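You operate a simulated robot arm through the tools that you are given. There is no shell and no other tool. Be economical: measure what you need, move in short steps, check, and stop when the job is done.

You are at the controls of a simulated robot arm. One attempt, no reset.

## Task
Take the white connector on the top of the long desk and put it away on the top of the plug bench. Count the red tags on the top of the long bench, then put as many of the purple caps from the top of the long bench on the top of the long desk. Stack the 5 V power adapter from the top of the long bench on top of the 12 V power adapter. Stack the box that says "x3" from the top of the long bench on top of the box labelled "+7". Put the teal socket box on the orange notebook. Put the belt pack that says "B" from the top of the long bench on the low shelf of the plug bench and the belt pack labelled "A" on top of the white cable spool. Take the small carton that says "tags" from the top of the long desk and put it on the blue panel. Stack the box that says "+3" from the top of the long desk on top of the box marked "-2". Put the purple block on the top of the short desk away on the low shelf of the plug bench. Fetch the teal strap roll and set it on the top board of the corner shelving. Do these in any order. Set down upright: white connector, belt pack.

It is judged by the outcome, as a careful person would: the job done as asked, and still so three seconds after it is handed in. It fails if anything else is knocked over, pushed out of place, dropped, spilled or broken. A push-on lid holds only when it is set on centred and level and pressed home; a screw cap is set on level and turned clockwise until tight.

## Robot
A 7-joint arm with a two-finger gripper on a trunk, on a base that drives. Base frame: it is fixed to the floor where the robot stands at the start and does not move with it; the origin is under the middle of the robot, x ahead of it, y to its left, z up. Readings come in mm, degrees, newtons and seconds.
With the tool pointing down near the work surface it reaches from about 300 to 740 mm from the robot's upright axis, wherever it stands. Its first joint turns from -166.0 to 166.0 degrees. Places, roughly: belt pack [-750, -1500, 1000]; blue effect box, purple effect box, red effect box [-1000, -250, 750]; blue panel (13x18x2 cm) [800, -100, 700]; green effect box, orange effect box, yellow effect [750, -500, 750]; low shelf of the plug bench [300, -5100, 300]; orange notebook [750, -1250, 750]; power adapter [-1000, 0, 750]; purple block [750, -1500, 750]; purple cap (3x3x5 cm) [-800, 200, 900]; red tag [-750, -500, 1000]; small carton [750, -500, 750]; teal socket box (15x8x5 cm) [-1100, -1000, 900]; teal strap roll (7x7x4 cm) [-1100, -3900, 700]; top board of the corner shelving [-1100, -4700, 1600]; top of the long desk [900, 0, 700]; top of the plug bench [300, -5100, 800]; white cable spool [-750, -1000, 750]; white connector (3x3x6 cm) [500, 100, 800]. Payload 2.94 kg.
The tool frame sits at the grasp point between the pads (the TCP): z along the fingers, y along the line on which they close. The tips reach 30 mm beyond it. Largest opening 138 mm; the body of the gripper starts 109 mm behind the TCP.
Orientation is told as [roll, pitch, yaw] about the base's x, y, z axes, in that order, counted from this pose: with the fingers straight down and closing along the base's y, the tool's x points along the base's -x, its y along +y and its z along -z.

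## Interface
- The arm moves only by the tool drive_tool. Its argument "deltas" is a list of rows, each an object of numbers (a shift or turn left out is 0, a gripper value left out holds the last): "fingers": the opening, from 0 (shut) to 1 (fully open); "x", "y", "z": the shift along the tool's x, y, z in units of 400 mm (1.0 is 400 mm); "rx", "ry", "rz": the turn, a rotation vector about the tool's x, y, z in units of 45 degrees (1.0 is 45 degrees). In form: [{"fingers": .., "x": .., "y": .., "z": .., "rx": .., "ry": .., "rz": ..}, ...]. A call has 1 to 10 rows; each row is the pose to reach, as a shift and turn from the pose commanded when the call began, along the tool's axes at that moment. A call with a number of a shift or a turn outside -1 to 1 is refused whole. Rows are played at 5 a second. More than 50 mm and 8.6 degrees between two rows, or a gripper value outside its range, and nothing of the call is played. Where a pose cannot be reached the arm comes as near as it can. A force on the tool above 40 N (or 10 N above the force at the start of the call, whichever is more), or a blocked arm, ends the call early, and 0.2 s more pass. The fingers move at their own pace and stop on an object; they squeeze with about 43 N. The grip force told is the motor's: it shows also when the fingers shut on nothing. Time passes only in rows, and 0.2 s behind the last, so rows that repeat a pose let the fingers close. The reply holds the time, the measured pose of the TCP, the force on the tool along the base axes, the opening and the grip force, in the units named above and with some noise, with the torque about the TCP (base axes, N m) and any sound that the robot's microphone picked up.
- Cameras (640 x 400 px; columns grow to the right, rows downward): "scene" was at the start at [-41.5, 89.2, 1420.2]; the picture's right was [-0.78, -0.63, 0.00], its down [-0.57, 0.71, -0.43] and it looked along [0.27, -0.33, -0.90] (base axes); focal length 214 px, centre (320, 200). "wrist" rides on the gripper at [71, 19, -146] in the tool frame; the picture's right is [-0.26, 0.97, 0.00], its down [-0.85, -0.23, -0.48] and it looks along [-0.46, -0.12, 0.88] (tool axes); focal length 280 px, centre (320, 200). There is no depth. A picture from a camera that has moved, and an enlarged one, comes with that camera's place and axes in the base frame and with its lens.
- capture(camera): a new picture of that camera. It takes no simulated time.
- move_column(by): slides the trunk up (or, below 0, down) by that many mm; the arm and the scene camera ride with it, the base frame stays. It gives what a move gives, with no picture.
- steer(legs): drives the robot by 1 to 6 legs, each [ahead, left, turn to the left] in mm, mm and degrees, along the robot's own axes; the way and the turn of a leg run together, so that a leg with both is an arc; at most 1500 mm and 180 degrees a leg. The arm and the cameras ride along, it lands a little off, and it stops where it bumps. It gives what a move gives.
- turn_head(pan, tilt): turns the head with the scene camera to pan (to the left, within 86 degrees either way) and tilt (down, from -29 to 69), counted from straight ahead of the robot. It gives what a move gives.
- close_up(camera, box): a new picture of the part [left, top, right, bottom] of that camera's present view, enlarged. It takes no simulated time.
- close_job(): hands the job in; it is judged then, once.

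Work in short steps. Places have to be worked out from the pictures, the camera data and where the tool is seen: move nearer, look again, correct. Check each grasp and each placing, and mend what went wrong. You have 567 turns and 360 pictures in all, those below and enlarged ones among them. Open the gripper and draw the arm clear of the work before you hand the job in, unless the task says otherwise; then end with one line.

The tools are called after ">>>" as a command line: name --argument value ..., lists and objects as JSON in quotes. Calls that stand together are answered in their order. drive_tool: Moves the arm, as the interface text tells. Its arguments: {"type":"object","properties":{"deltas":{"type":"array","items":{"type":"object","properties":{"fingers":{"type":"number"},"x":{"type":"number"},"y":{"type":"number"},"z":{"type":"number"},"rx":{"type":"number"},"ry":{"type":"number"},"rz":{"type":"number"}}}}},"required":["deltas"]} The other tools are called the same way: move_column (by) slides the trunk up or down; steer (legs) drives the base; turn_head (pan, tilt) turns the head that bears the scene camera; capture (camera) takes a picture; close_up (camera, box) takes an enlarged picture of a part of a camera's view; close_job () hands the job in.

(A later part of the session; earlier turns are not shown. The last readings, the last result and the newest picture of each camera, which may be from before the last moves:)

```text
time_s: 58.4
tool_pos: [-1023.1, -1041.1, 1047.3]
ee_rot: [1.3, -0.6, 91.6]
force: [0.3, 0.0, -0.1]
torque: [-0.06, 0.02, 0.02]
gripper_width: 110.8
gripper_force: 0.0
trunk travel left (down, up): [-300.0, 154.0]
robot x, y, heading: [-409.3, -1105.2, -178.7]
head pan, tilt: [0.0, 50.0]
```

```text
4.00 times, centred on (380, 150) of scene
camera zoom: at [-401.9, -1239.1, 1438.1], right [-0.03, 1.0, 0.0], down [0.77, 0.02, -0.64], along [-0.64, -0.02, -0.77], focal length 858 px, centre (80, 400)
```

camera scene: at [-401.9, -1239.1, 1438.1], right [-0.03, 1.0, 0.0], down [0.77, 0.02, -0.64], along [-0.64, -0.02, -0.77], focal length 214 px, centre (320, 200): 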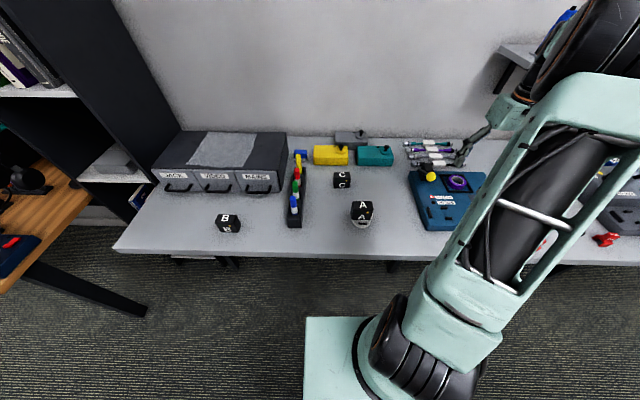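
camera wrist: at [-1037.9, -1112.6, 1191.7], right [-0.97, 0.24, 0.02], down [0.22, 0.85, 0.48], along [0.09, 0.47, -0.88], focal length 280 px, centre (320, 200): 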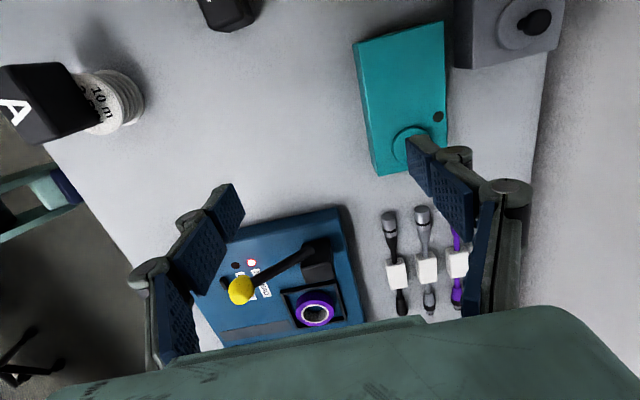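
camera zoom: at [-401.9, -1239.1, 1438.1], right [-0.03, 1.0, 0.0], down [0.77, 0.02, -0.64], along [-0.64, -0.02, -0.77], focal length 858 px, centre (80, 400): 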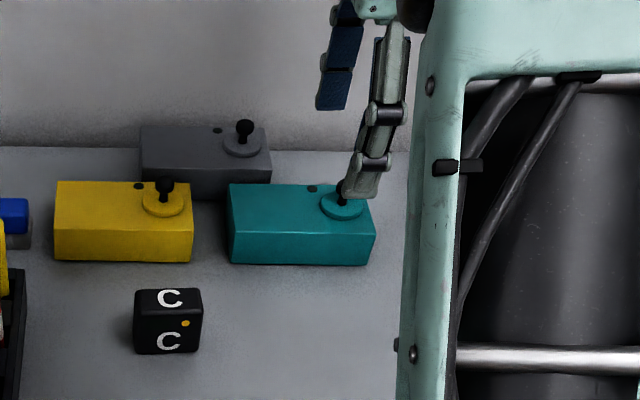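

Teal box top centre ≈ (-1121,-1046). Open fully, move over it and lower to z≈965 for another look.

>>> drive_tool --deltas '[{"y": 0.08, "fingers": 1.0}, {"y": 0.16}, {"y": 0.243}, {"y": 0.243, "z": 0.1}, {"y": 0.243, "z": 0.2}]'

>>> capture --camera "wrist"

>>> close_up --camera "scene" --box '[300, 100, 460, 200]'

```text
time_s: 59.6
tool_pos: [-1119.0, -1041.5, 967.0]
ee_rot: [1.2, -0.7, 91.4]
force: [-0.2, 0.2, -0.5]
torque: [0.0, 0.03, -0.03]
gripper_width: 137.8
gripper_force: 0.0
out of reach, approached as far as the arm can: row 3
trunk travel left (down, up): [-300.0, 154.0]
robot x, y, heading: [-408.8, -1107.2, -178.6]
head pan, tilt: [0.0, 50.0]
```

```text
321 pictures are left
camera wrist: at [-1134.5, -1113.8, 1112.7], right [-0.97, 0.24, 0.02], down [0.22, 0.85, 0.48], along [0.09, 0.47, -0.88], focal length 280 px, centre (320, 200)
```

wrist: 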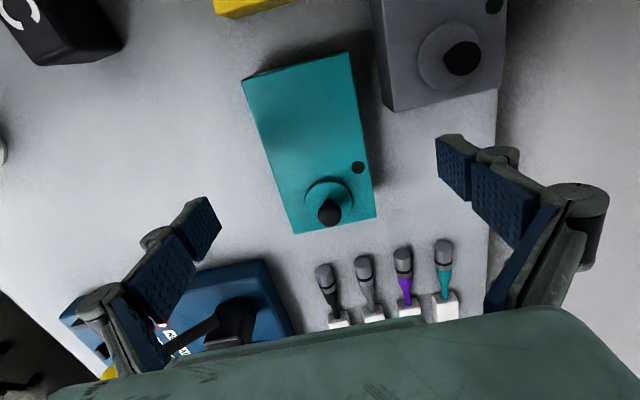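

```text
4.00 times, centred on (380, 150) of scene
camera zoom: at [-401.9, -1239.1, 1438.1], right [-0.03, 1.0, 0.0], down [0.77, 0.02, -0.64], along [-0.64, -0.02, -0.77], focal length 858 px, centre (80, 400)
```

zoom: 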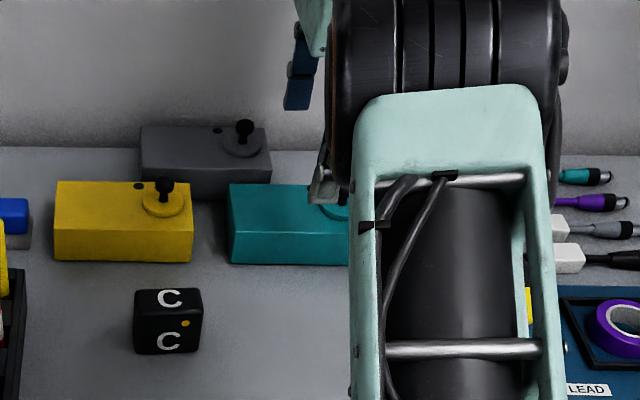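

Box centre (-1119,-1044), aligned. To clear the grey box I use 110 mm opening and grip 12 mm toward +y; lower to z≈873 and close.

>>> drive_tool --deltas '[{"x": -0.03, "fingers": 0.8}, {"x": -0.03, "fingers": 0.8}, {"x": -0.03, "z": 0.1}, {"x": -0.03, "z": 0.18}, {"x": -0.03, "z": 0.23}]'

>>> capture --camera "wrist"

```text
time_s: 60.8
tool_pos: [-1126.2, -1030.5, 876.8]
ee_rot: [1.2, -0.8, 91.5]
force: [0.7, 0.1, -0.5]
torque: [0.02, -0.01, 0.0]
gripper_width: 110.3
gripper_force: 0.1
trunk travel left (down, up): [-300.0, 154.0]
robot x, y, heading: [-407.9, -1104.1, -178.7]
head pan, tilt: [0.0, 50.0]
```

```text
319 pictures are left
camera wrist: at [-1138.9, -1102.6, 1023.0], right [-0.97, 0.24, 0.02], down [0.22, 0.85, 0.48], along [0.09, 0.47, -0.88], focal length 280 px, centre (320, 200)
```

wrist: 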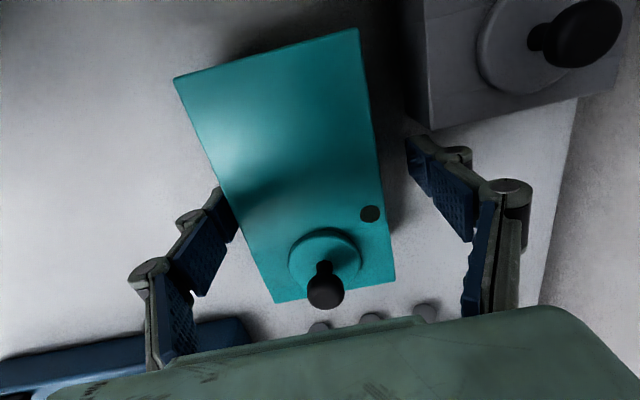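

Fingers straddle the box. Close.

>>> drive_tool --deltas '[{"fingers": 0.5}, {"fingers": 0.3}, {"fingers": 0.0}, {"fingers": 0.0}, {"fingers": 0.0}]'

>>> drive_tool --deltas '[{"z": -0.08}, {"z": -0.18}, {"z": -0.28}, {"z": -0.38}, {"z": -0.45}]'

>>> capture --camera "wrist"

```text
time_s: 62.0
tool_pos: [-1123.5, -1030.0, 877.6]
ee_rot: [1.2, -0.6, 91.4]
force: [7.4, 0.7, 4.5]
torque: [-0.04, -0.68, 0.13]
gripper_width: 79.5
gripper_force: 43.2
trunk travel left (down, up): [-300.0, 154.0]
robot x, y, heading: [-409.5, -1104.3, -178.5]
head pan, tilt: [0.0, 50.0]
```

```text
time_s: 63.2
tool_pos: [-1110.5, -1031.5, 1051.8]
ee_rot: [0.9, -0.6, 91.5]
force: [-0.6, 1.1, -9.3]
torque: [0.05, -0.05, 0.02]
gripper_width: 79.3
gripper_force: 42.9
out of reach, approached as far as the arm can: row 4, 5
trunk travel left (down, up): [-300.0, 154.0]
robot x, y, heading: [-409.0, -1106.3, -178.4]
head pan, tilt: [0.0, 50.0]
```

```text
318 pictures are left
camera wrist: at [-1125.9, -1104.3, 1197.9], right [-0.97, 0.24, 0.02], down [0.22, 0.85, 0.48], along [0.1, 0.47, -0.88], focal length 280 px, centre (320, 200)
```

wrist: 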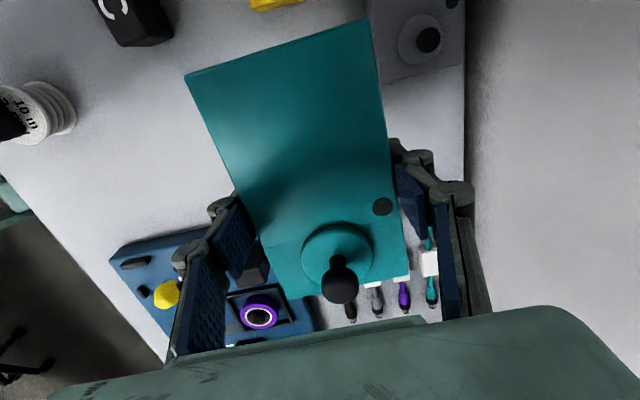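

Held. Retract toward the robot, then back away from the bench and turn to the desk.

>>> drive_tool --deltas '[{"y": -0.1}, {"y": -0.2}, {"y": -0.3}, {"y": -0.4}, {"y": -0.5}, {"y": -0.6}, {"y": -0.7}, {"y": -0.8}]'

>>> steer --legs '[[-350, 0, 0], [0, 0, 90]]'

>>> turn_head --pan 60 --tilt 40

>>> capture --camera "scene"

```text
time_s: 65.0
tool_pos: [-789.9, -1029.4, 1047.5]
ee_rot: [1.0, -0.7, 91.5]
force: [-0.5, -0.4, -8.7]
torque: [0.03, -0.03, 0.01]
gripper_width: 79.2
gripper_force: 43.0
trunk travel left (down, up): [-300.0, 154.0]
robot x, y, heading: [-411.0, -1108.2, -178.5]
head pan, tilt: [0.0, 50.0]
```

```text
time_s: 71.1
tool_pos: [-145.7, -1478.4, 1050.4]
ee_rot: [1.1, -0.6, -179.4]
force: [-0.5, -0.5, -7.7]
torque: [0.0, 0.07, -0.02]
gripper_width: 79.3
gripper_force: 43.0
trunk travel left (down, up): [-300.0, 154.0]
robot x, y, heading: [-62.5, -1094.6, -89.4]
head pan, tilt: [0.0, 50.0]
```

```text
time_s: 72.4
tool_pos: [-147.2, -1478.3, 1049.1]
ee_rot: [1.2, -0.6, -179.5]
force: [-1.1, 0.1, -7.6]
torque: [0.0, 0.04, 0.01]
gripper_width: 79.6
gripper_force: 43.2
trunk travel left (down, up): [-300.0, 154.0]
robot x, y, heading: [-65.6, -1100.0, -89.4]
head pan, tilt: [60.0, 40.0]
```

```text
317 pictures are left
camera scene: at [145.4, -1056.2, 1452.3], right [-0.49, -0.87, 0.0], down [-0.56, 0.32, -0.77], along [0.67, -0.38, -0.64], focal length 214 px, centre (320, 200)
```

scene: 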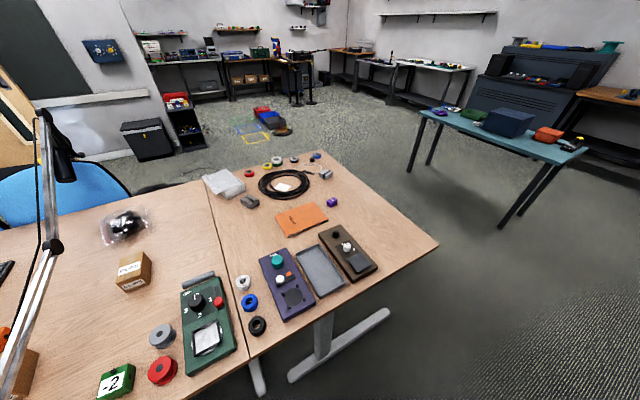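

"-2" is the green box. Notebook ≈ (820,-1340). Turn to face the desk and approach.

>>> steer --legs '[[0, 0, 89.4], [190, -210, 0]]'

>>> turn_head --pan 0 --tilt 45

>>> capture --camera "scene"

>>> capture --camera "wrist"

```text
time_s: 78.7
tool_pos: [509.8, -1390.2, 1048.8]
ee_rot: [1.1, -0.7, -89.6]
force: [-0.2, -0.2, -7.3]
torque: [-0.04, -0.01, 0.01]
gripper_width: 79.4
gripper_force: 42.7
trunk travel left (down, up): [-300.0, 154.0]
robot x, y, heading: [129.5, -1306.9, 0.6]
head pan, tilt: [60.0, 40.0]
```

```text
time_s: 80.0
tool_pos: [509.3, -1389.1, 1049.3]
ee_rot: [1.1, -0.7, -89.5]
force: [-0.1, -0.3, -6.9]
torque: [-0.03, 0.01, 0.0]
gripper_width: 79.5
gripper_force: 42.5
trunk travel left (down, up): [-300.0, 154.0]
robot x, y, heading: [129.3, -1302.3, 0.5]
head pan, tilt: [0.0, 45.0]
```

```text
316 pictures are left
camera scene: at [129.7, -1158.6, 1446.0], right [0.13, -0.99, 0.0], down [-0.69, -0.09, -0.72], along [0.71, 0.1, -0.7], focal length 214 px, centre (320, 200)
```

scene: 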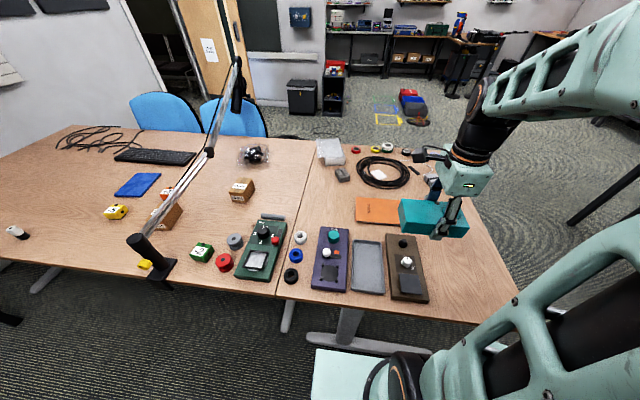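

```text
315 pictures are left
camera wrist: at [525.1, -1316.3, 1195.0], right [0.97, -0.25, 0.02], down [-0.23, -0.85, 0.48], along [-0.1, -0.47, -0.88], focal length 280 px, centre (320, 200)
```

wrist: 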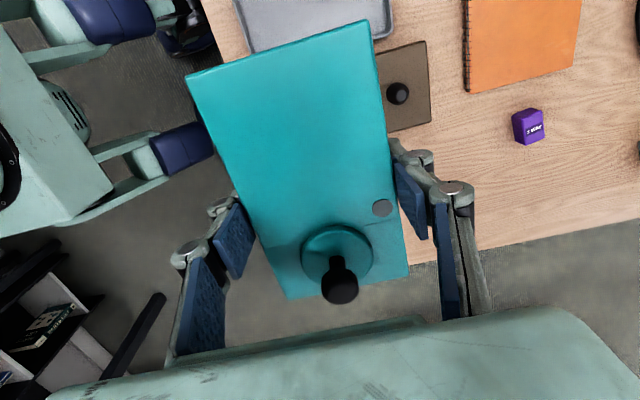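

Notebook centre ≈ (816,-1334). Move the box above it at height.

>>> drive_tool --deltas '[{"y": 0.1}, {"y": 0.2, "x": 0.03}, {"y": 0.3, "x": 0.06}, {"y": 0.4, "x": 0.1}, {"y": 0.5, "x": 0.1}, {"y": 0.6, "x": 0.1}, {"y": 0.7, "x": 0.1}, {"y": 0.75, "x": 0.1}]'

>>> capture --camera "wrist"

>>> capture --camera "scene"

```text
time_s: 81.8
tool_pos: [807.4, -1346.7, 1053.7]
ee_rot: [0.9, -0.6, -89.5]
force: [0.2, -0.9, -7.9]
torque: [-0.05, 0.02, 0.01]
gripper_width: 79.7
gripper_force: 43.1
trunk travel left (down, up): [-300.0, 154.0]
robot x, y, heading: [126.6, -1302.2, 0.3]
head pan, tilt: [0.0, 45.0]
```

```text
314 pictures are left
camera wrist: at [823.0, -1273.0, 1199.7], right [0.97, -0.25, 0.02], down [-0.23, -0.85, 0.48], along [-0.11, -0.47, -0.88], focal length 280 px, centre (320, 200)
```

wrist: 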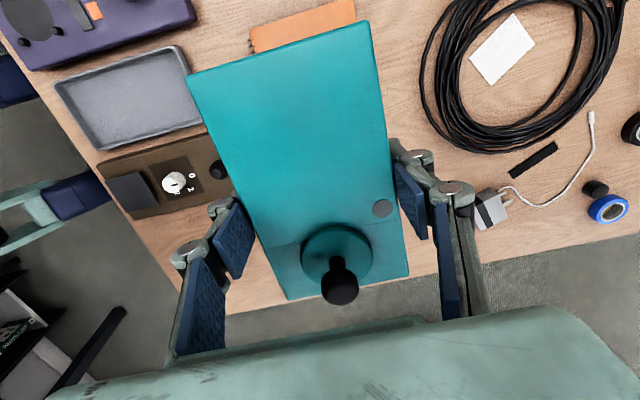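

```text
313 pictures are left
camera scene: at [130.7, -1168.8, 1445.0], right [0.01, -1.0, 0.0], down [-0.71, -0.01, -0.71], along [0.71, 0.01, -0.71], focal length 214 px, centre (320, 200)
```

scene: 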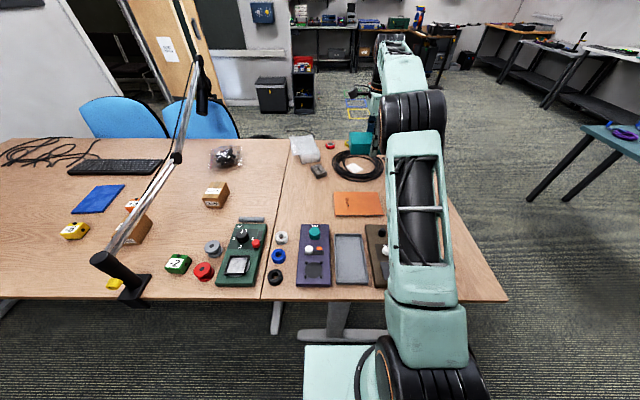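

Box is over the notebook centre (notebook ≈ 150×215 at (812,-1332)). Lower to z≈860, then look.

>>> drive_tool --deltas '[{"y": 0.012, "z": 0.1}, {"y": 0.012, "z": 0.2}, {"y": 0.012, "z": 0.3}, {"y": 0.012, "z": 0.4}, {"y": 0.012, "z": 0.5}]'

>>> capture --camera "wrist"

>>> close_up --camera "scene" --box '[320, 130, 480, 230]'

```text
time_s: 83.0
tool_pos: [819.1, -1350.3, 858.7]
ee_rot: [1.1, -0.6, -89.5]
force: [0.3, -0.5, -6.9]
torque: [-0.03, 0.0, 0.0]
gripper_width: 79.5
gripper_force: 42.9
trunk travel left (down, up): [-300.0, 154.0]
robot x, y, heading: [127.7, -1309.2, 0.6]
head pan, tilt: [0.0, 45.0]
```

```text
312 pictures are left
camera wrist: at [834.3, -1276.2, 1004.5], right [0.97, -0.25, 0.02], down [-0.23, -0.85, 0.48], along [-0.1, -0.47, -0.88], focal length 280 px, centre (320, 200)
```

wrist: 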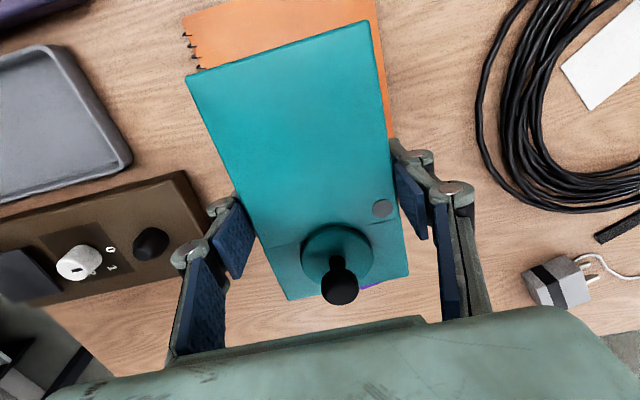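

```text
4.00 times, centred on (400, 180) of scene
camera zoom: at [130.8, -1168.8, 1445.0], right [0.01, -1.0, 0.0], down [-0.71, -0.01, -0.71], along [0.71, 0.01, -0.71], focal length 858 px, centre (0, 280)
```

zoom: 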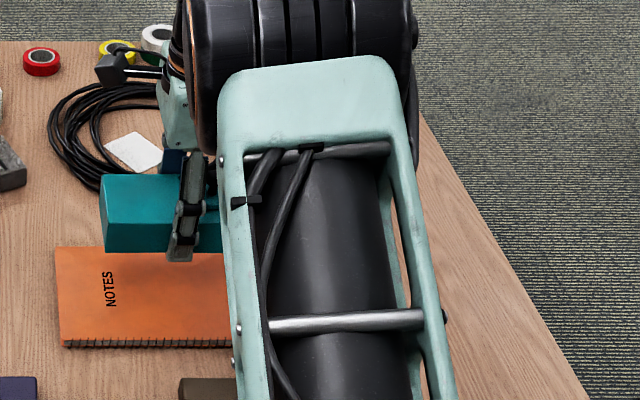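

Good alignment. Continue lowering in stages.

>>> drive_tool --deltas '[{"z": 0.05, "y": -0.015}, {"z": 0.1, "y": -0.015}, {"z": 0.12, "y": -0.015}]'

>>> close_up --camera "scene" --box '[320, 130, 480, 230]'

```text
time_s: 83.8
tool_pos: [812.9, -1350.4, 807.6]
ee_rot: [1.0, -0.7, -89.5]
force: [0.2, 0.4, -7.9]
torque: [-0.05, 0.03, -0.06]
gripper_width: 79.6
gripper_force: 42.8
trunk travel left (down, up): [-300.0, 154.0]
robot x, y, heading: [131.1, -1303.0, 0.8]
head pan, tilt: [0.0, 45.0]
```

```text
4.00 times, centred on (400, 180) of scene
camera zoom: at [130.4, -1168.8, 1445.0], right [0.01, -1.0, 0.0], down [-0.71, -0.01, -0.71], along [0.71, 0.01, -0.71], focal length 858 px, centre (0, 280)
```

zoom: 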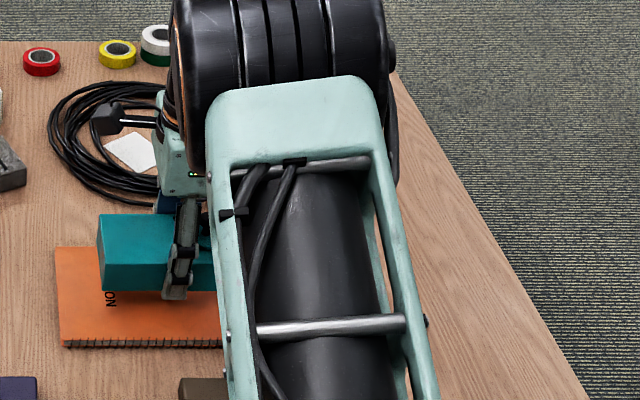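

>>> drive_tool --deltas '[{"z": 0.04}, {"z": 0.075}]'

>>> drive_tool --deltas '[{"z": 0.01}, {"z": 0.02}, {"z": 0.03}, {"z": 0.04}]'

>>> close_up --camera "scene" --box '[320, 130, 480, 230]'

```text
time_s: 84.4
tool_pos: [814.1, -1350.4, 777.7]
ee_rot: [1.1, -0.6, -89.5]
force: [-0.1, -0.3, -7.8]
torque: [-0.06, 0.0, -0.01]
gripper_width: 79.3
gripper_force: 43.1
trunk travel left (down, up): [-300.0, 154.0]
robot x, y, heading: [129.7, -1306.4, 0.6]
head pan, tilt: [0.0, 45.0]
```

```text
time_s: 85.5
tool_pos: [814.5, -1349.8, 771.2]
ee_rot: [1.7, -0.6, -89.3]
force: [-10.2, 0.4, 20.2]
torque: [0.12, 1.43, -0.06]
gripper_width: 79.6
gripper_force: 42.3
trunk travel left (down, up): [-300.0, 154.0]
robot x, y, heading: [127.1, -1303.7, 0.6]
head pan, tilt: [0.0, 45.0]
stopped in row 4: the force on the tool passed its limit at 42 N (the readings are from after the stop); the commanded pose is now the measured one
```

```text
4.00 times, centred on (400, 180) of scene
camera zoom: at [125.3, -1168.3, 1444.9], right [0.01, -1.0, 0.0], down [-0.7, -0.01, -0.71], along [0.71, 0.01, -0.7], focal length 858 px, centre (0, 280)
```

zoom: 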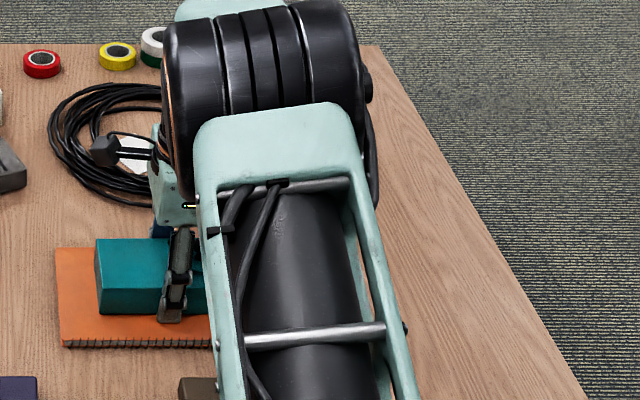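

On the notebook. Release and lift.

>>> drive_tool --deltas '[{"fingers": 0.65}, {"fingers": 0.7}, {"fingers": 0.8}, {"fingers": 0.8}, {"z": -0.1}, {"z": -0.2}, {"z": -0.3}, {"z": -0.4}, {"z": -0.5}]'

>>> capture --camera "wrist"

>>> close_up --camera "scene" --box '[320, 130, 480, 230]'

```text
time_s: 87.5
tool_pos: [810.2, -1347.7, 969.1]
ee_rot: [1.5, -0.6, -89.4]
force: [-0.6, 0.2, -0.4]
torque: [0.0, 0.04, 0.01]
gripper_width: 110.5
gripper_force: 0.1
trunk travel left (down, up): [-300.0, 154.0]
robot x, y, heading: [127.7, -1304.6, 0.4]
head pan, tilt: [0.0, 45.0]
```

```text
308 pictures are left
camera wrist: at [824.6, -1274.9, 1115.1], right [0.97, -0.25, 0.03], down [-0.24, -0.85, 0.48], along [-0.1, -0.47, -0.88], focal length 280 px, centre (320, 200)
```

wrist: 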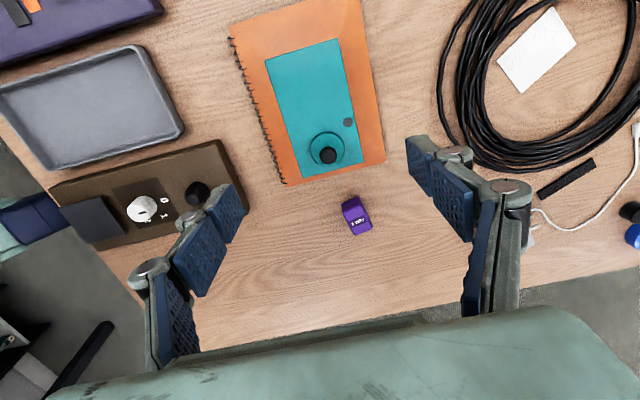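

```text
4.00 times, centred on (400, 180) of scene
camera zoom: at [129.0, -1168.7, 1445.0], right [0.01, -1.0, 0.0], down [-0.71, -0.01, -0.71], along [0.71, 0.01, -0.71], focal length 858 px, centre (0, 280)
```

zoom: 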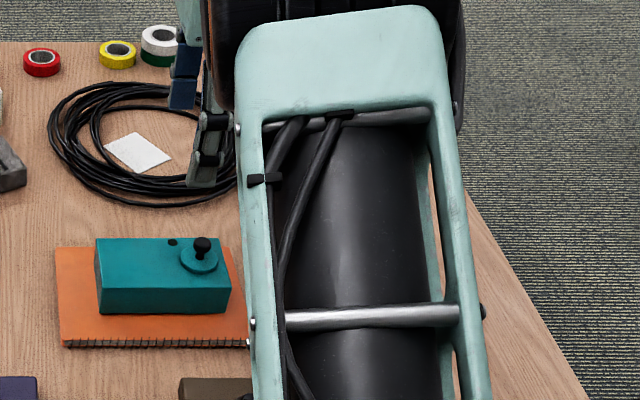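

Teal box placed well. Now retract and go to the desk's left part for the TAGS carton and "+3".

>>> drive_tool --deltas '[{"y": -0.1}, {"y": -0.2}, {"y": -0.3}, {"y": -0.4}, {"y": -0.5}, {"y": -0.6}, {"y": -0.7}, {"y": -0.8}]'

>>> steer --legs '[[-300, 0, 0], [0, 1000, 0]]'

>>> drive_tool --deltas '[{"rz": -0.18}, {"rz": -0.36}, {"rz": -0.54}, {"rz": -0.72}, {"rz": -0.9}, {"rz": -1.0}]'

>>> drive_tool --deltas '[{"rz": -0.18}, {"rz": -0.36}, {"rz": -0.54}, {"rz": -0.72}, {"rz": -0.9}, {"rz": -1.0}]'

>>> capture --camera "scene"

```text
time_s: 89.3
tool_pos: [489.9, -1350.5, 956.7]
ee_rot: [1.5, -0.7, -89.4]
force: [-0.4, 0.6, -1.3]
torque: [0.01, 0.02, -0.01]
gripper_width: 110.5
gripper_force: 0.1
trunk travel left (down, up): [-300.0, 154.0]
robot x, y, heading: [124.1, -1308.6, 0.6]
head pan, tilt: [0.0, 45.0]
```

```text
time_s: 100.3
tool_pos: [168.1, -323.4, 957.1]
ee_rot: [1.5, -0.6, -88.6]
force: [-0.2, 0.5, -1.2]
torque: [0.0, -0.01, -0.01]
gripper_width: 110.6
gripper_force: 0.1
trunk travel left (down, up): [-300.0, 154.0]
robot x, y, heading: [-196.3, -285.3, 1.2]
head pan, tilt: [0.0, 45.0]
```

```text
time_s: 101.7
tool_pos: [168.6, -324.2, 957.3]
ee_rot: [0.7, -1.5, -43.5]
force: [0.4, 0.4, 0.6]
torque: [0.01, 0.02, 0.01]
gripper_width: 110.6
gripper_force: 0.1
trunk travel left (down, up): [-300.0, 154.0]
robot x, y, heading: [-195.0, -286.2, 1.4]
head pan, tilt: [0.0, 45.0]
```

```text
time_s: 103.1
tool_pos: [167.6, -323.8, 956.1]
ee_rot: [-0.6, -1.5, 1.6]
force: [-0.2, -1.0, -0.7]
torque: [-0.01, 0.01, 0.0]
gripper_width: 110.1
gripper_force: 0.0
trunk travel left (down, up): [-300.0, 154.0]
robot x, y, heading: [-193.4, -285.1, 1.5]
head pan, tilt: [0.0, 45.0]
```

```text
306 pictures are left
camera scene: at [-196.9, -147.6, 1445.0], right [0.02, -1.0, 0.0], down [-0.71, -0.02, -0.71], along [0.71, 0.02, -0.71], focal length 214 px, centre (320, 200)
```

scene: 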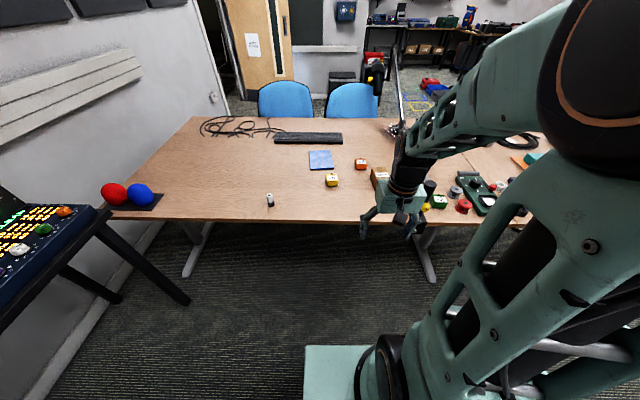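

Lamp boom runs along y≈-550 at z≈930 (x 435–900). Approach to about (135,-200).

>>> steer --legs '[[325, 85, -1.4]]'

>>> capture --camera "wrist"

>>> capture --camera "scene"

```text
time_s: 105.3
tool_pos: [492.6, -246.2, 956.1]
ee_rot: [-0.6, -1.6, -0.1]
force: [0.1, 0.1, 0.3]
torque: [0.01, 0.02, 0.0]
gripper_width: 110.5
gripper_force: 0.1
trunk travel left (down, up): [-300.0, 154.0]
robot x, y, heading: [130.6, -197.5, -0.2]
head pan, tilt: [0.0, 45.0]
```

```text
305 pictures are left
camera wrist: at [417.8, -224.5, 1100.6], right [0.27, 0.96, 0.0], down [0.83, -0.23, 0.5], along [0.48, -0.14, -0.86], focal length 280 px, centre (320, 200)
```

wrist: 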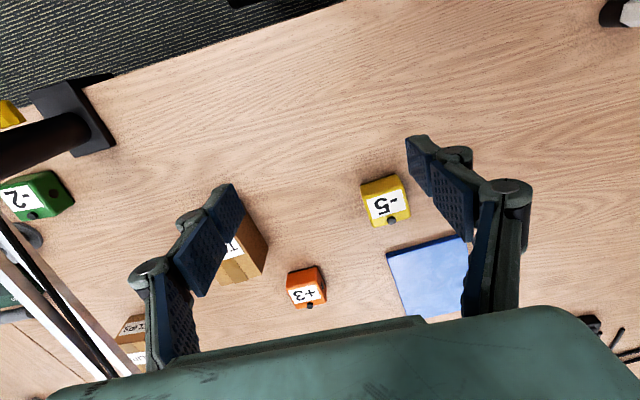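

```text
304 pictures are left
camera scene: at [133.7, -59.4, 1445.0], right [0.0, -1.0, 0.0], down [-0.71, 0.0, -0.71], along [0.71, 0.0, -0.71], focal length 214 px, centre (320, 200)
```

scene: 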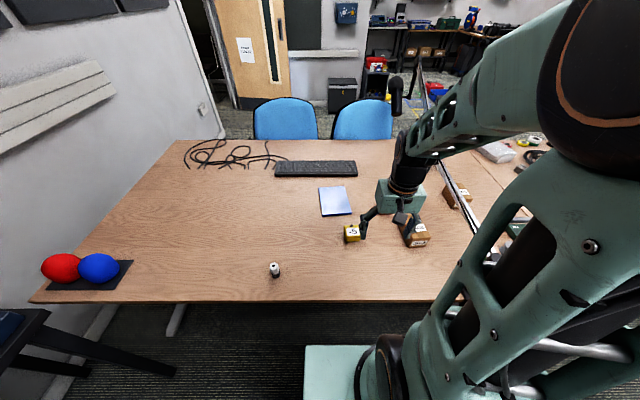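

Move over the TAGS carton at the current height and look.

>>> drive_tool --deltas '[{"x": -0.09, "y": -0.09}, {"x": -0.18, "y": -0.18}, {"x": -0.27, "y": -0.27}, {"x": -0.34, "y": -0.36}, {"x": -0.36, "y": -0.4}]'

>>> capture --camera "wrist"

>>> close_up --camera "scene" --box '[300, 150, 500, 275]'

```text
refused: row 1 steps farther than a row can; nothing moved
```

```text
303 pictures are left
camera wrist: at [417.8, -224.5, 1100.6], right [0.27, 0.96, 0.0], down [0.83, -0.23, 0.5], along [0.48, -0.14, -0.86], focal length 280 px, centre (320, 200)
```

wrist: 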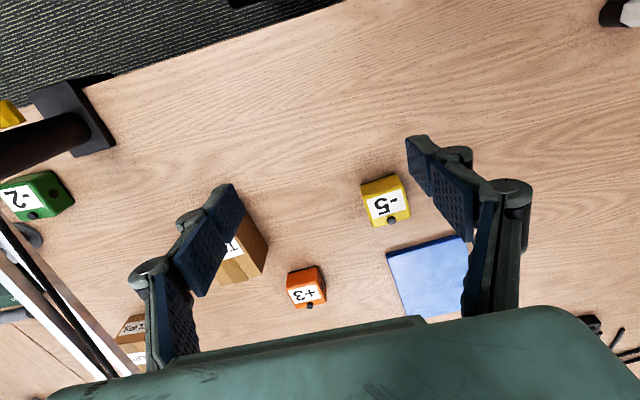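

```text
3.20 times, centred on (400, 212) of scene
camera zoom: at [133.7, -59.4, 1445.0], right [0.0, -1.0, 0.0], down [-0.71, 0.0, -0.71], along [0.71, 0.0, -0.71], focal length 686 px, centre (64, 160)
```

zoom: 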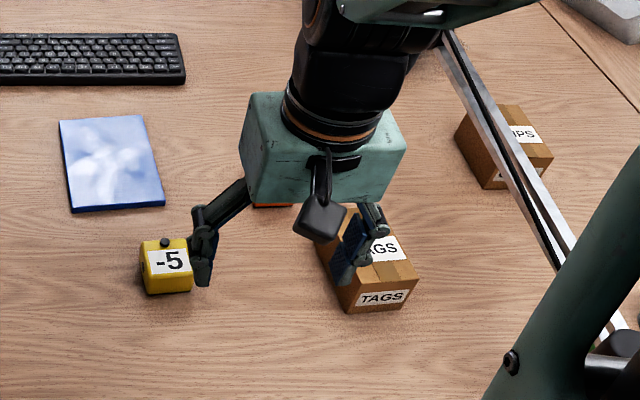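

Steps were too long diagonally; redo with smaller ones.

>>> drive_tool --deltas '[{"x": -0.08, "y": -0.08}, {"x": -0.16, "y": -0.16}, {"x": -0.24, "y": -0.24}, {"x": -0.32, "y": -0.32}, {"x": -0.36, "y": -0.4}]'

>>> capture --camera "wrist"

```text
time_s: 106.5
tool_pos: [637.0, -405.2, 959.6]
ee_rot: [-0.6, -1.6, -0.1]
force: [0.8, -0.4, 0.4]
torque: [-0.05, 0.06, -0.01]
gripper_width: 110.3
gripper_force: 0.0
trunk travel left (down, up): [-300.0, 154.0]
robot x, y, heading: [131.9, -197.9, -0.6]
head pan, tilt: [0.0, 45.0]
```

```text
301 pictures are left
camera wrist: at [561.5, -384.1, 1104.3], right [0.27, 0.96, 0.0], down [0.83, -0.23, 0.5], along [0.48, -0.13, -0.87], focal length 280 px, centre (320, 200)
```

wrist: 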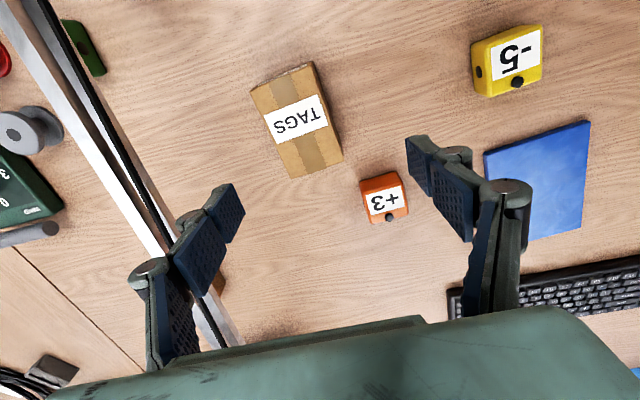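

TAGS carton centre ≈ (637,-428), yaw ≈4°, ~109×67. Align, lower, look once.

>>> drive_tool --deltas '[{"y": -0.057, "rz": -0.09, "fingers": 0.9}, {"y": -0.057, "rz": -0.09, "z": 0.1}, {"y": -0.057, "rz": -0.09, "z": 0.2}, {"y": -0.057, "rz": -0.09, "z": 0.28}]'

>>> capture --camera "wrist"

```text
time_s: 107.5
tool_pos: [642.1, -431.1, 848.6]
ee_rot: [-0.7, -1.6, 3.9]
force: [0.0, 0.4, 0.1]
torque: [0.02, 0.02, 0.01]
gripper_width: 124.2
gripper_force: 0.1
trunk travel left (down, up): [-300.0, 154.0]
robot x, y, heading: [127.9, -196.0, -0.4]
head pan, tilt: [0.0, 45.0]
```

```text
300 pictures are left
camera wrist: at [565.4, -414.6, 993.6], right [0.2, 0.98, 0.0], down [0.85, -0.17, 0.5], along [0.49, -0.1, -0.86], focal length 280 px, centre (320, 200)
```

wrist: 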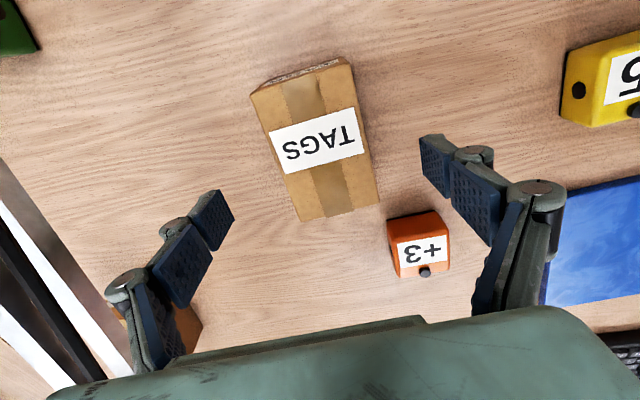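

Aligned. Lower to z≈768 and close.

>>> drive_tool --deltas '[{"z": 0.1}, {"z": 0.2}, {"z": 0.2, "fingers": 0.4}, {"z": 0.2, "fingers": 0.0}, {"z": 0.2, "fingers": 0.0}, {"z": 0.2, "fingers": 0.0}]'

>>> drive_tool --deltas '[{"z": -0.1}, {"z": -0.2}, {"z": -0.3}, {"z": -0.3, "y": 0.1}, {"z": -0.3, "y": 0.2}, {"z": -0.3, "y": 0.3}, {"z": -0.3, "y": 0.4}, {"z": -0.3, "y": 0.5}, {"z": -0.3, "y": 0.6}, {"z": -0.3, "y": 0.7}]'

>>> capture --camera "wrist"

```text
time_s: 108.9
tool_pos: [643.6, -430.2, 767.9]
ee_rot: [-0.7, -1.6, 4.0]
force: [0.4, 0.4, -0.7]
torque: [0.08, -0.05, 0.01]
gripper_width: 69.2
gripper_force: 42.5
trunk travel left (down, up): [-300.0, 154.0]
robot x, y, heading: [134.4, -196.9, -0.2]
head pan, tilt: [0.0, 45.0]
```

```text
time_s: 111.1
tool_pos: [621.3, -151.3, 887.2]
ee_rot: [-0.7, -1.6, 3.8]
force: [0.0, 0.2, -1.1]
torque: [0.02, 0.03, 0.01]
gripper_width: 69.1
gripper_force: 43.1
trunk travel left (down, up): [-300.0, 154.0]
robot x, y, heading: [131.9, -197.8, -0.5]
head pan, tilt: [0.0, 45.0]
```

```text
299 pictures are left
camera wrist: at [544.1, -134.6, 1031.5], right [0.2, 0.98, -0.01], down [0.85, -0.17, 0.5], along [0.49, -0.1, -0.87], focal length 280 px, centre (320, 200)
```

wrist: 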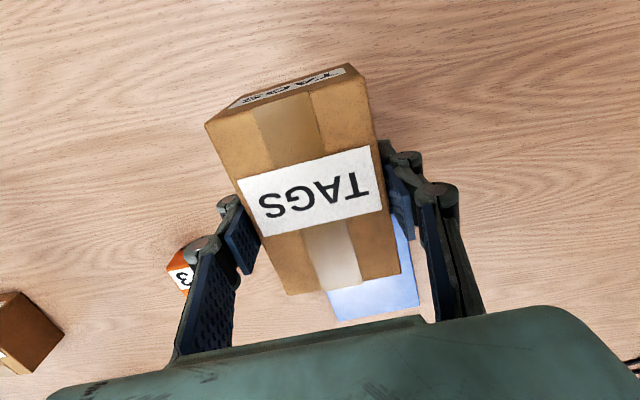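

Carton held. Move it over the blue panel (≈(825,-130)).

>>> drive_tool --deltas '[{"x": -0.1}, {"x": -0.2}, {"x": -0.3}, {"x": -0.4}, {"x": -0.5, "y": 0.02}]'

>>> capture --camera "wrist"

>>> close_up --camera "scene" --box '[270, 130, 430, 230]'

```text
time_s: 112.3
tool_pos: [816.3, -129.8, 889.0]
ee_rot: [-0.8, -1.4, 3.9]
force: [0.2, 0.2, -1.5]
torque: [-0.01, 0.0, -0.01]
gripper_width: 69.2
gripper_force: 42.6
trunk travel left (down, up): [-300.0, 154.0]
robot x, y, heading: [131.4, -194.1, -0.2]
head pan, tilt: [0.0, 45.0]
```

```text
298 pictures are left
camera wrist: at [740.1, -112.1, 1033.6], right [0.2, 0.98, -0.01], down [0.85, -0.17, 0.5], along [0.49, -0.1, -0.87], focal length 280 px, centre (320, 200)
```

wrist: 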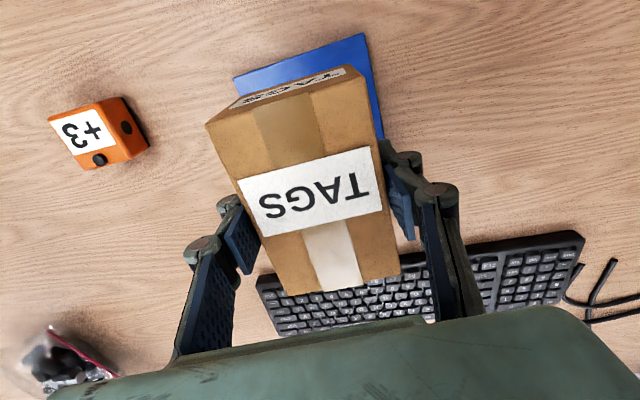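

```text
4.00 times, centred on (350, 180) of scene
camera zoom: at [134.1, -59.4, 1445.0], right [0.0, -1.0, 0.0], down [-0.71, 0.0, -0.71], along [0.71, 0.0, -0.71], focal length 858 px, centre (200, 280)
```

zoom: 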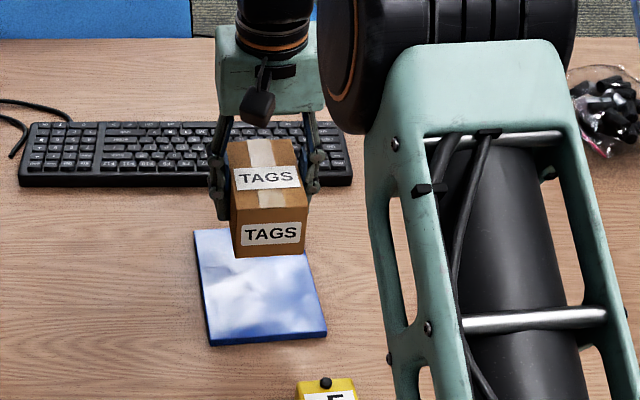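

Panel centre ≈ (837,-128). Shift 20 mm further and lower; slow near contact (expected z≈788).

>>> drive_tool --deltas '[{"x": -0.055, "y": 0.002}, {"x": -0.055, "z": 0.1}, {"x": -0.055, "z": 0.2}, {"x": -0.055, "z": 0.22}]'

>>> drive_tool --deltas '[{"z": 0.01}, {"z": 0.02}, {"z": 0.03}, {"z": 0.04}]'

>>> close_up --camera "scene" --box '[270, 130, 430, 230]'

```text
time_s: 113.3
tool_pos: [843.4, -127.5, 803.4]
ee_rot: [-0.7, -1.7, 3.9]
force: [0.0, -0.3, -1.1]
torque: [0.01, 0.02, 0.0]
gripper_width: 69.1
gripper_force: 42.4
trunk travel left (down, up): [-300.0, 154.0]
robot x, y, heading: [133.8, -192.5, -0.3]
head pan, tilt: [0.0, 45.0]
```

```text
time_s: 114.3
tool_pos: [844.3, -128.5, 787.9]
ee_rot: [-0.7, -1.6, 3.9]
force: [-0.7, 0.6, -1.1]
torque: [-0.03, 0.02, 0.0]
gripper_width: 69.0
gripper_force: 43.1
trunk travel left (down, up): [-300.0, 154.0]
robot x, y, heading: [127.3, -198.2, -0.6]
head pan, tilt: [0.0, 45.0]
```

```text
4.00 times, centred on (350, 180) of scene
camera zoom: at [133.8, -59.4, 1445.0], right [0.0, -1.0, 0.0], down [-0.71, 0.0, -0.71], along [0.71, 0.0, -0.71], focal length 858 px, centre (200, 280)
```

zoom: 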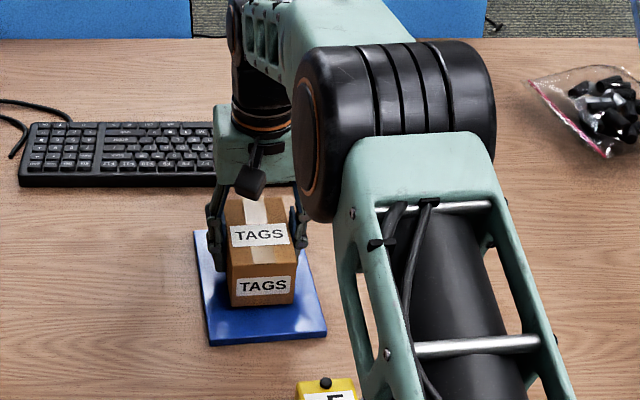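

>>> drive_tool --deltas '[{"x": 0.01, "z": 0.01}, {"x": 0.015, "z": 0.02}, {"x": 0.015, "z": 0.028}]'

>>> drive_tool --deltas '[{"z": 0.008}, {"z": 0.016}, {"z": 0.024}]'

```text
time_s: 115.1
tool_pos: [837.2, -129.4, 781.1]
ee_rot: [-0.7, -1.8, 3.9]
force: [-1.6, 1.3, 13.2]
torque: [0.25, 0.91, -0.07]
gripper_width: 69.1
gripper_force: 42.8
trunk travel left (down, up): [-300.0, 154.0]
robot x, y, heading: [135.3, -195.2, -0.6]
head pan, tilt: [0.0, 45.0]
```

```text
time_s: 115.9
tool_pos: [836.6, -128.3, 774.4]
ee_rot: [-0.6, -2.3, 3.9]
force: [-2.8, 3.1, 37.9]
torque: [0.21, 0.09, 0.02]
gripper_width: 69.3
gripper_force: 42.9
trunk travel left (down, up): [-300.0, 154.0]
robot x, y, heading: [129.4, -197.9, -0.3]
head pan, tilt: [0.0, 45.0]
```

Seated. Release and lift.

>>> drive_tool --deltas '[{"fingers": 0.55, "z": -0.005}, {"fingers": 0.6, "z": -0.01}, {"fingers": 0.75, "z": -0.01}, {"fingers": 0.75, "z": -0.01}, {"z": -0.1}, {"z": -0.2}, {"z": -0.3}, {"z": -0.4}]'

>>> capture --camera "wrist"

>>> close_up --camera "scene" --box '[270, 130, 430, 230]'

```text
time_s: 117.7
tool_pos: [832.5, -129.1, 928.6]
ee_rot: [-0.7, -1.7, 3.9]
force: [-0.6, 0.4, 0.2]
torque: [0.0, 0.01, 0.01]
gripper_width: 103.6
gripper_force: 0.2
trunk travel left (down, up): [-300.0, 154.0]
robot x, y, heading: [128.7, -198.0, -0.1]
head pan, tilt: [0.0, 45.0]
```

```text
295 pictures are left
camera wrist: at [756.7, -113.5, 1072.9], right [0.2, 0.98, 0.0], down [0.85, -0.17, 0.5], along [0.49, -0.1, -0.86], focal length 280 px, centre (320, 200)
```

wrist: 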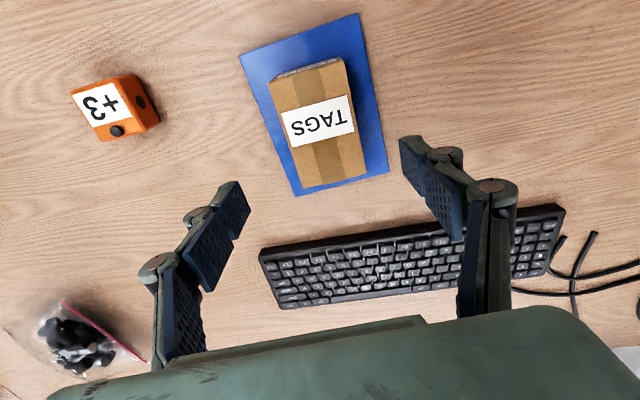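

```text
4.00 times, centred on (350, 180) of scene
camera zoom: at [133.3, -59.5, 1445.0], right [0.0, -1.0, 0.0], down [-0.71, 0.0, -0.71], along [0.71, 0.0, -0.71], focal length 858 px, centre (200, 280)
```

zoom: 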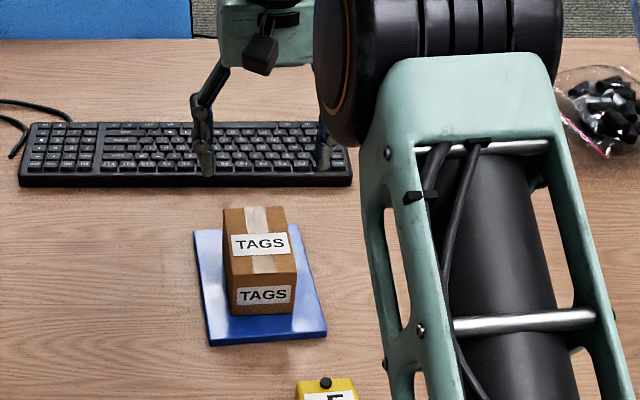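

TAGS is on the panel. Now over "+3" at ≈(770,-354).

>>> drive_tool --deltas '[{"x": 0.04, "y": -0.1}, {"x": 0.08, "y": -0.2}, {"x": 0.12, "y": -0.3}, {"x": 0.16, "y": -0.4}, {"x": 0.193, "y": -0.5}, {"x": 0.193, "y": -0.55, "z": 0.08}]'

>>> capture --camera "wrist"

>>> close_up --camera "wrist" --box '[240, 60, 400, 160]'

```text
time_s: 119.1
tool_pos: [773.9, -354.1, 897.9]
ee_rot: [-0.7, -1.6, 3.9]
force: [0.4, -0.1, 0.2]
torque: [0.01, -0.03, -0.01]
gripper_width: 103.2
gripper_force: 0.1
trunk travel left (down, up): [-300.0, 154.0]
robot x, y, heading: [132.3, -198.3, -0.6]
head pan, tilt: [0.0, 45.0]
```

```text
293 pictures are left
camera wrist: at [697.5, -337.7, 1042.4], right [0.2, 0.98, 0.0], down [0.85, -0.17, 0.5], along [0.49, -0.1, -0.86], focal length 280 px, centre (320, 200)
```

wrist: 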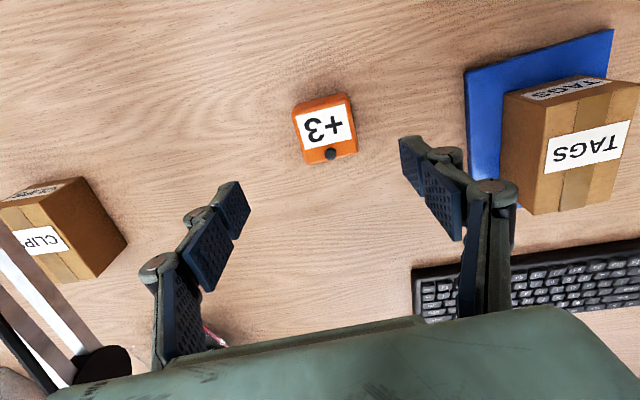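

```text
4.00 times, centred on (320, 110) of wrist
camera zoom: at [697.5, -337.7, 1042.4], right [0.2, 0.98, 0.0], down [0.85, -0.17, 0.5], along [0.49, -0.1, -0.86], focal length 1122 px, centre (320, 560)
```

zoom: 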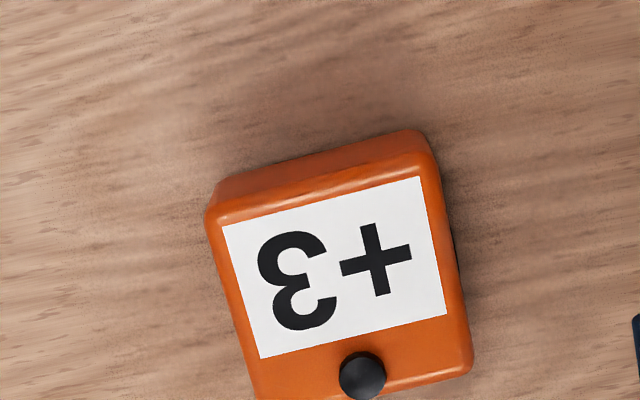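

"+3" centre ≈ (775,-348), yaw≈0, with a knob at the far top edge. Square up the tool, descend and grasp.

>>> drive_tool --deltas '[{"y": 0.015, "rz": 0.09}, {"y": 0.015, "rz": 0.09, "z": 0.1}, {"y": 0.015, "rz": 0.09, "z": 0.2}, {"y": 0.015, "rz": 0.09, "z": 0.3}, {"y": 0.015, "rz": 0.09, "z": 0.34}]'

>>> capture --camera "wrist"

```text
time_s: 120.3
tool_pos: [776.2, -350.7, 759.3]
ee_rot: [-0.6, -1.6, -0.2]
force: [0.3, -0.1, -0.5]
torque: [0.0, -0.02, -0.02]
gripper_width: 103.3
gripper_force: 0.0
trunk travel left (down, up): [-300.0, 154.0]
robot x, y, heading: [131.7, -198.2, -0.2]
head pan, tilt: [0.0, 45.0]
```

```text
291 pictures are left
camera wrist: at [700.3, -329.0, 903.8], right [0.27, 0.96, 0.0], down [0.83, -0.23, 0.5], along [0.48, -0.14, -0.87], focal length 280 px, centre (320, 200)
```

wrist: 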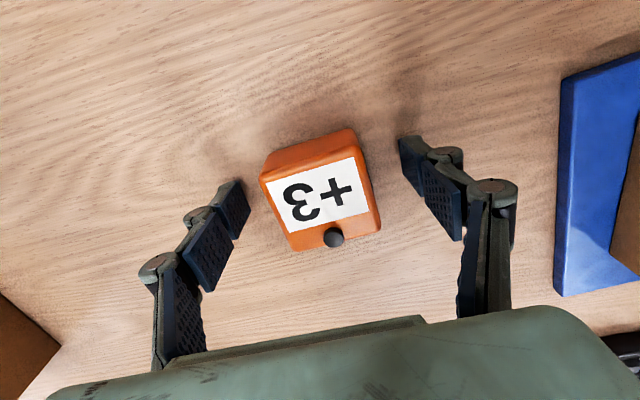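

Close and lift high.

>>> drive_tool --deltas '[{"fingers": 0.4}, {"fingers": 0.0}, {"fingers": 0.0}, {"fingers": 0.0}, {"z": -0.1}, {"z": -0.2}, {"z": -0.3}, {"z": -0.4}, {"z": -0.5}, {"z": -0.6}]'

>>> capture --camera "wrist"

```text
time_s: 122.5
tool_pos: [767.7, -348.9, 999.9]
ee_rot: [-0.5, -1.6, -0.2]
force: [0.0, -0.3, -1.9]
torque: [0.02, 0.04, 0.02]
gripper_width: 57.0
gripper_force: 43.2
trunk travel left (down, up): [-300.0, 154.0]
robot x, y, heading: [135.6, -195.7, -0.1]
head pan, tilt: [0.0, 45.0]
```

```text
290 pictures are left
camera wrist: at [694.2, -327.6, 1145.1], right [0.27, 0.96, 0.0], down [0.83, -0.23, 0.5], along [0.48, -0.14, -0.87], focal length 280 px, centre (320, 200)
```

wrist: 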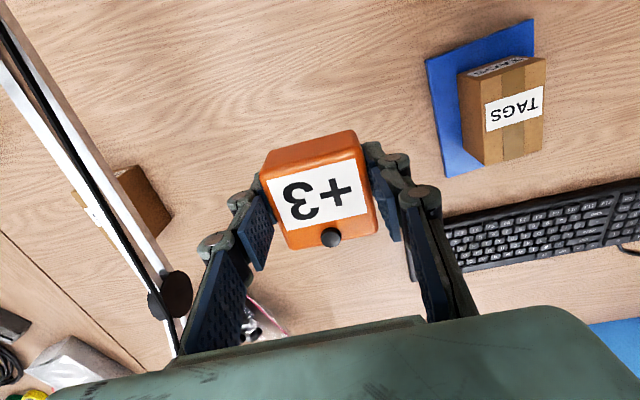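

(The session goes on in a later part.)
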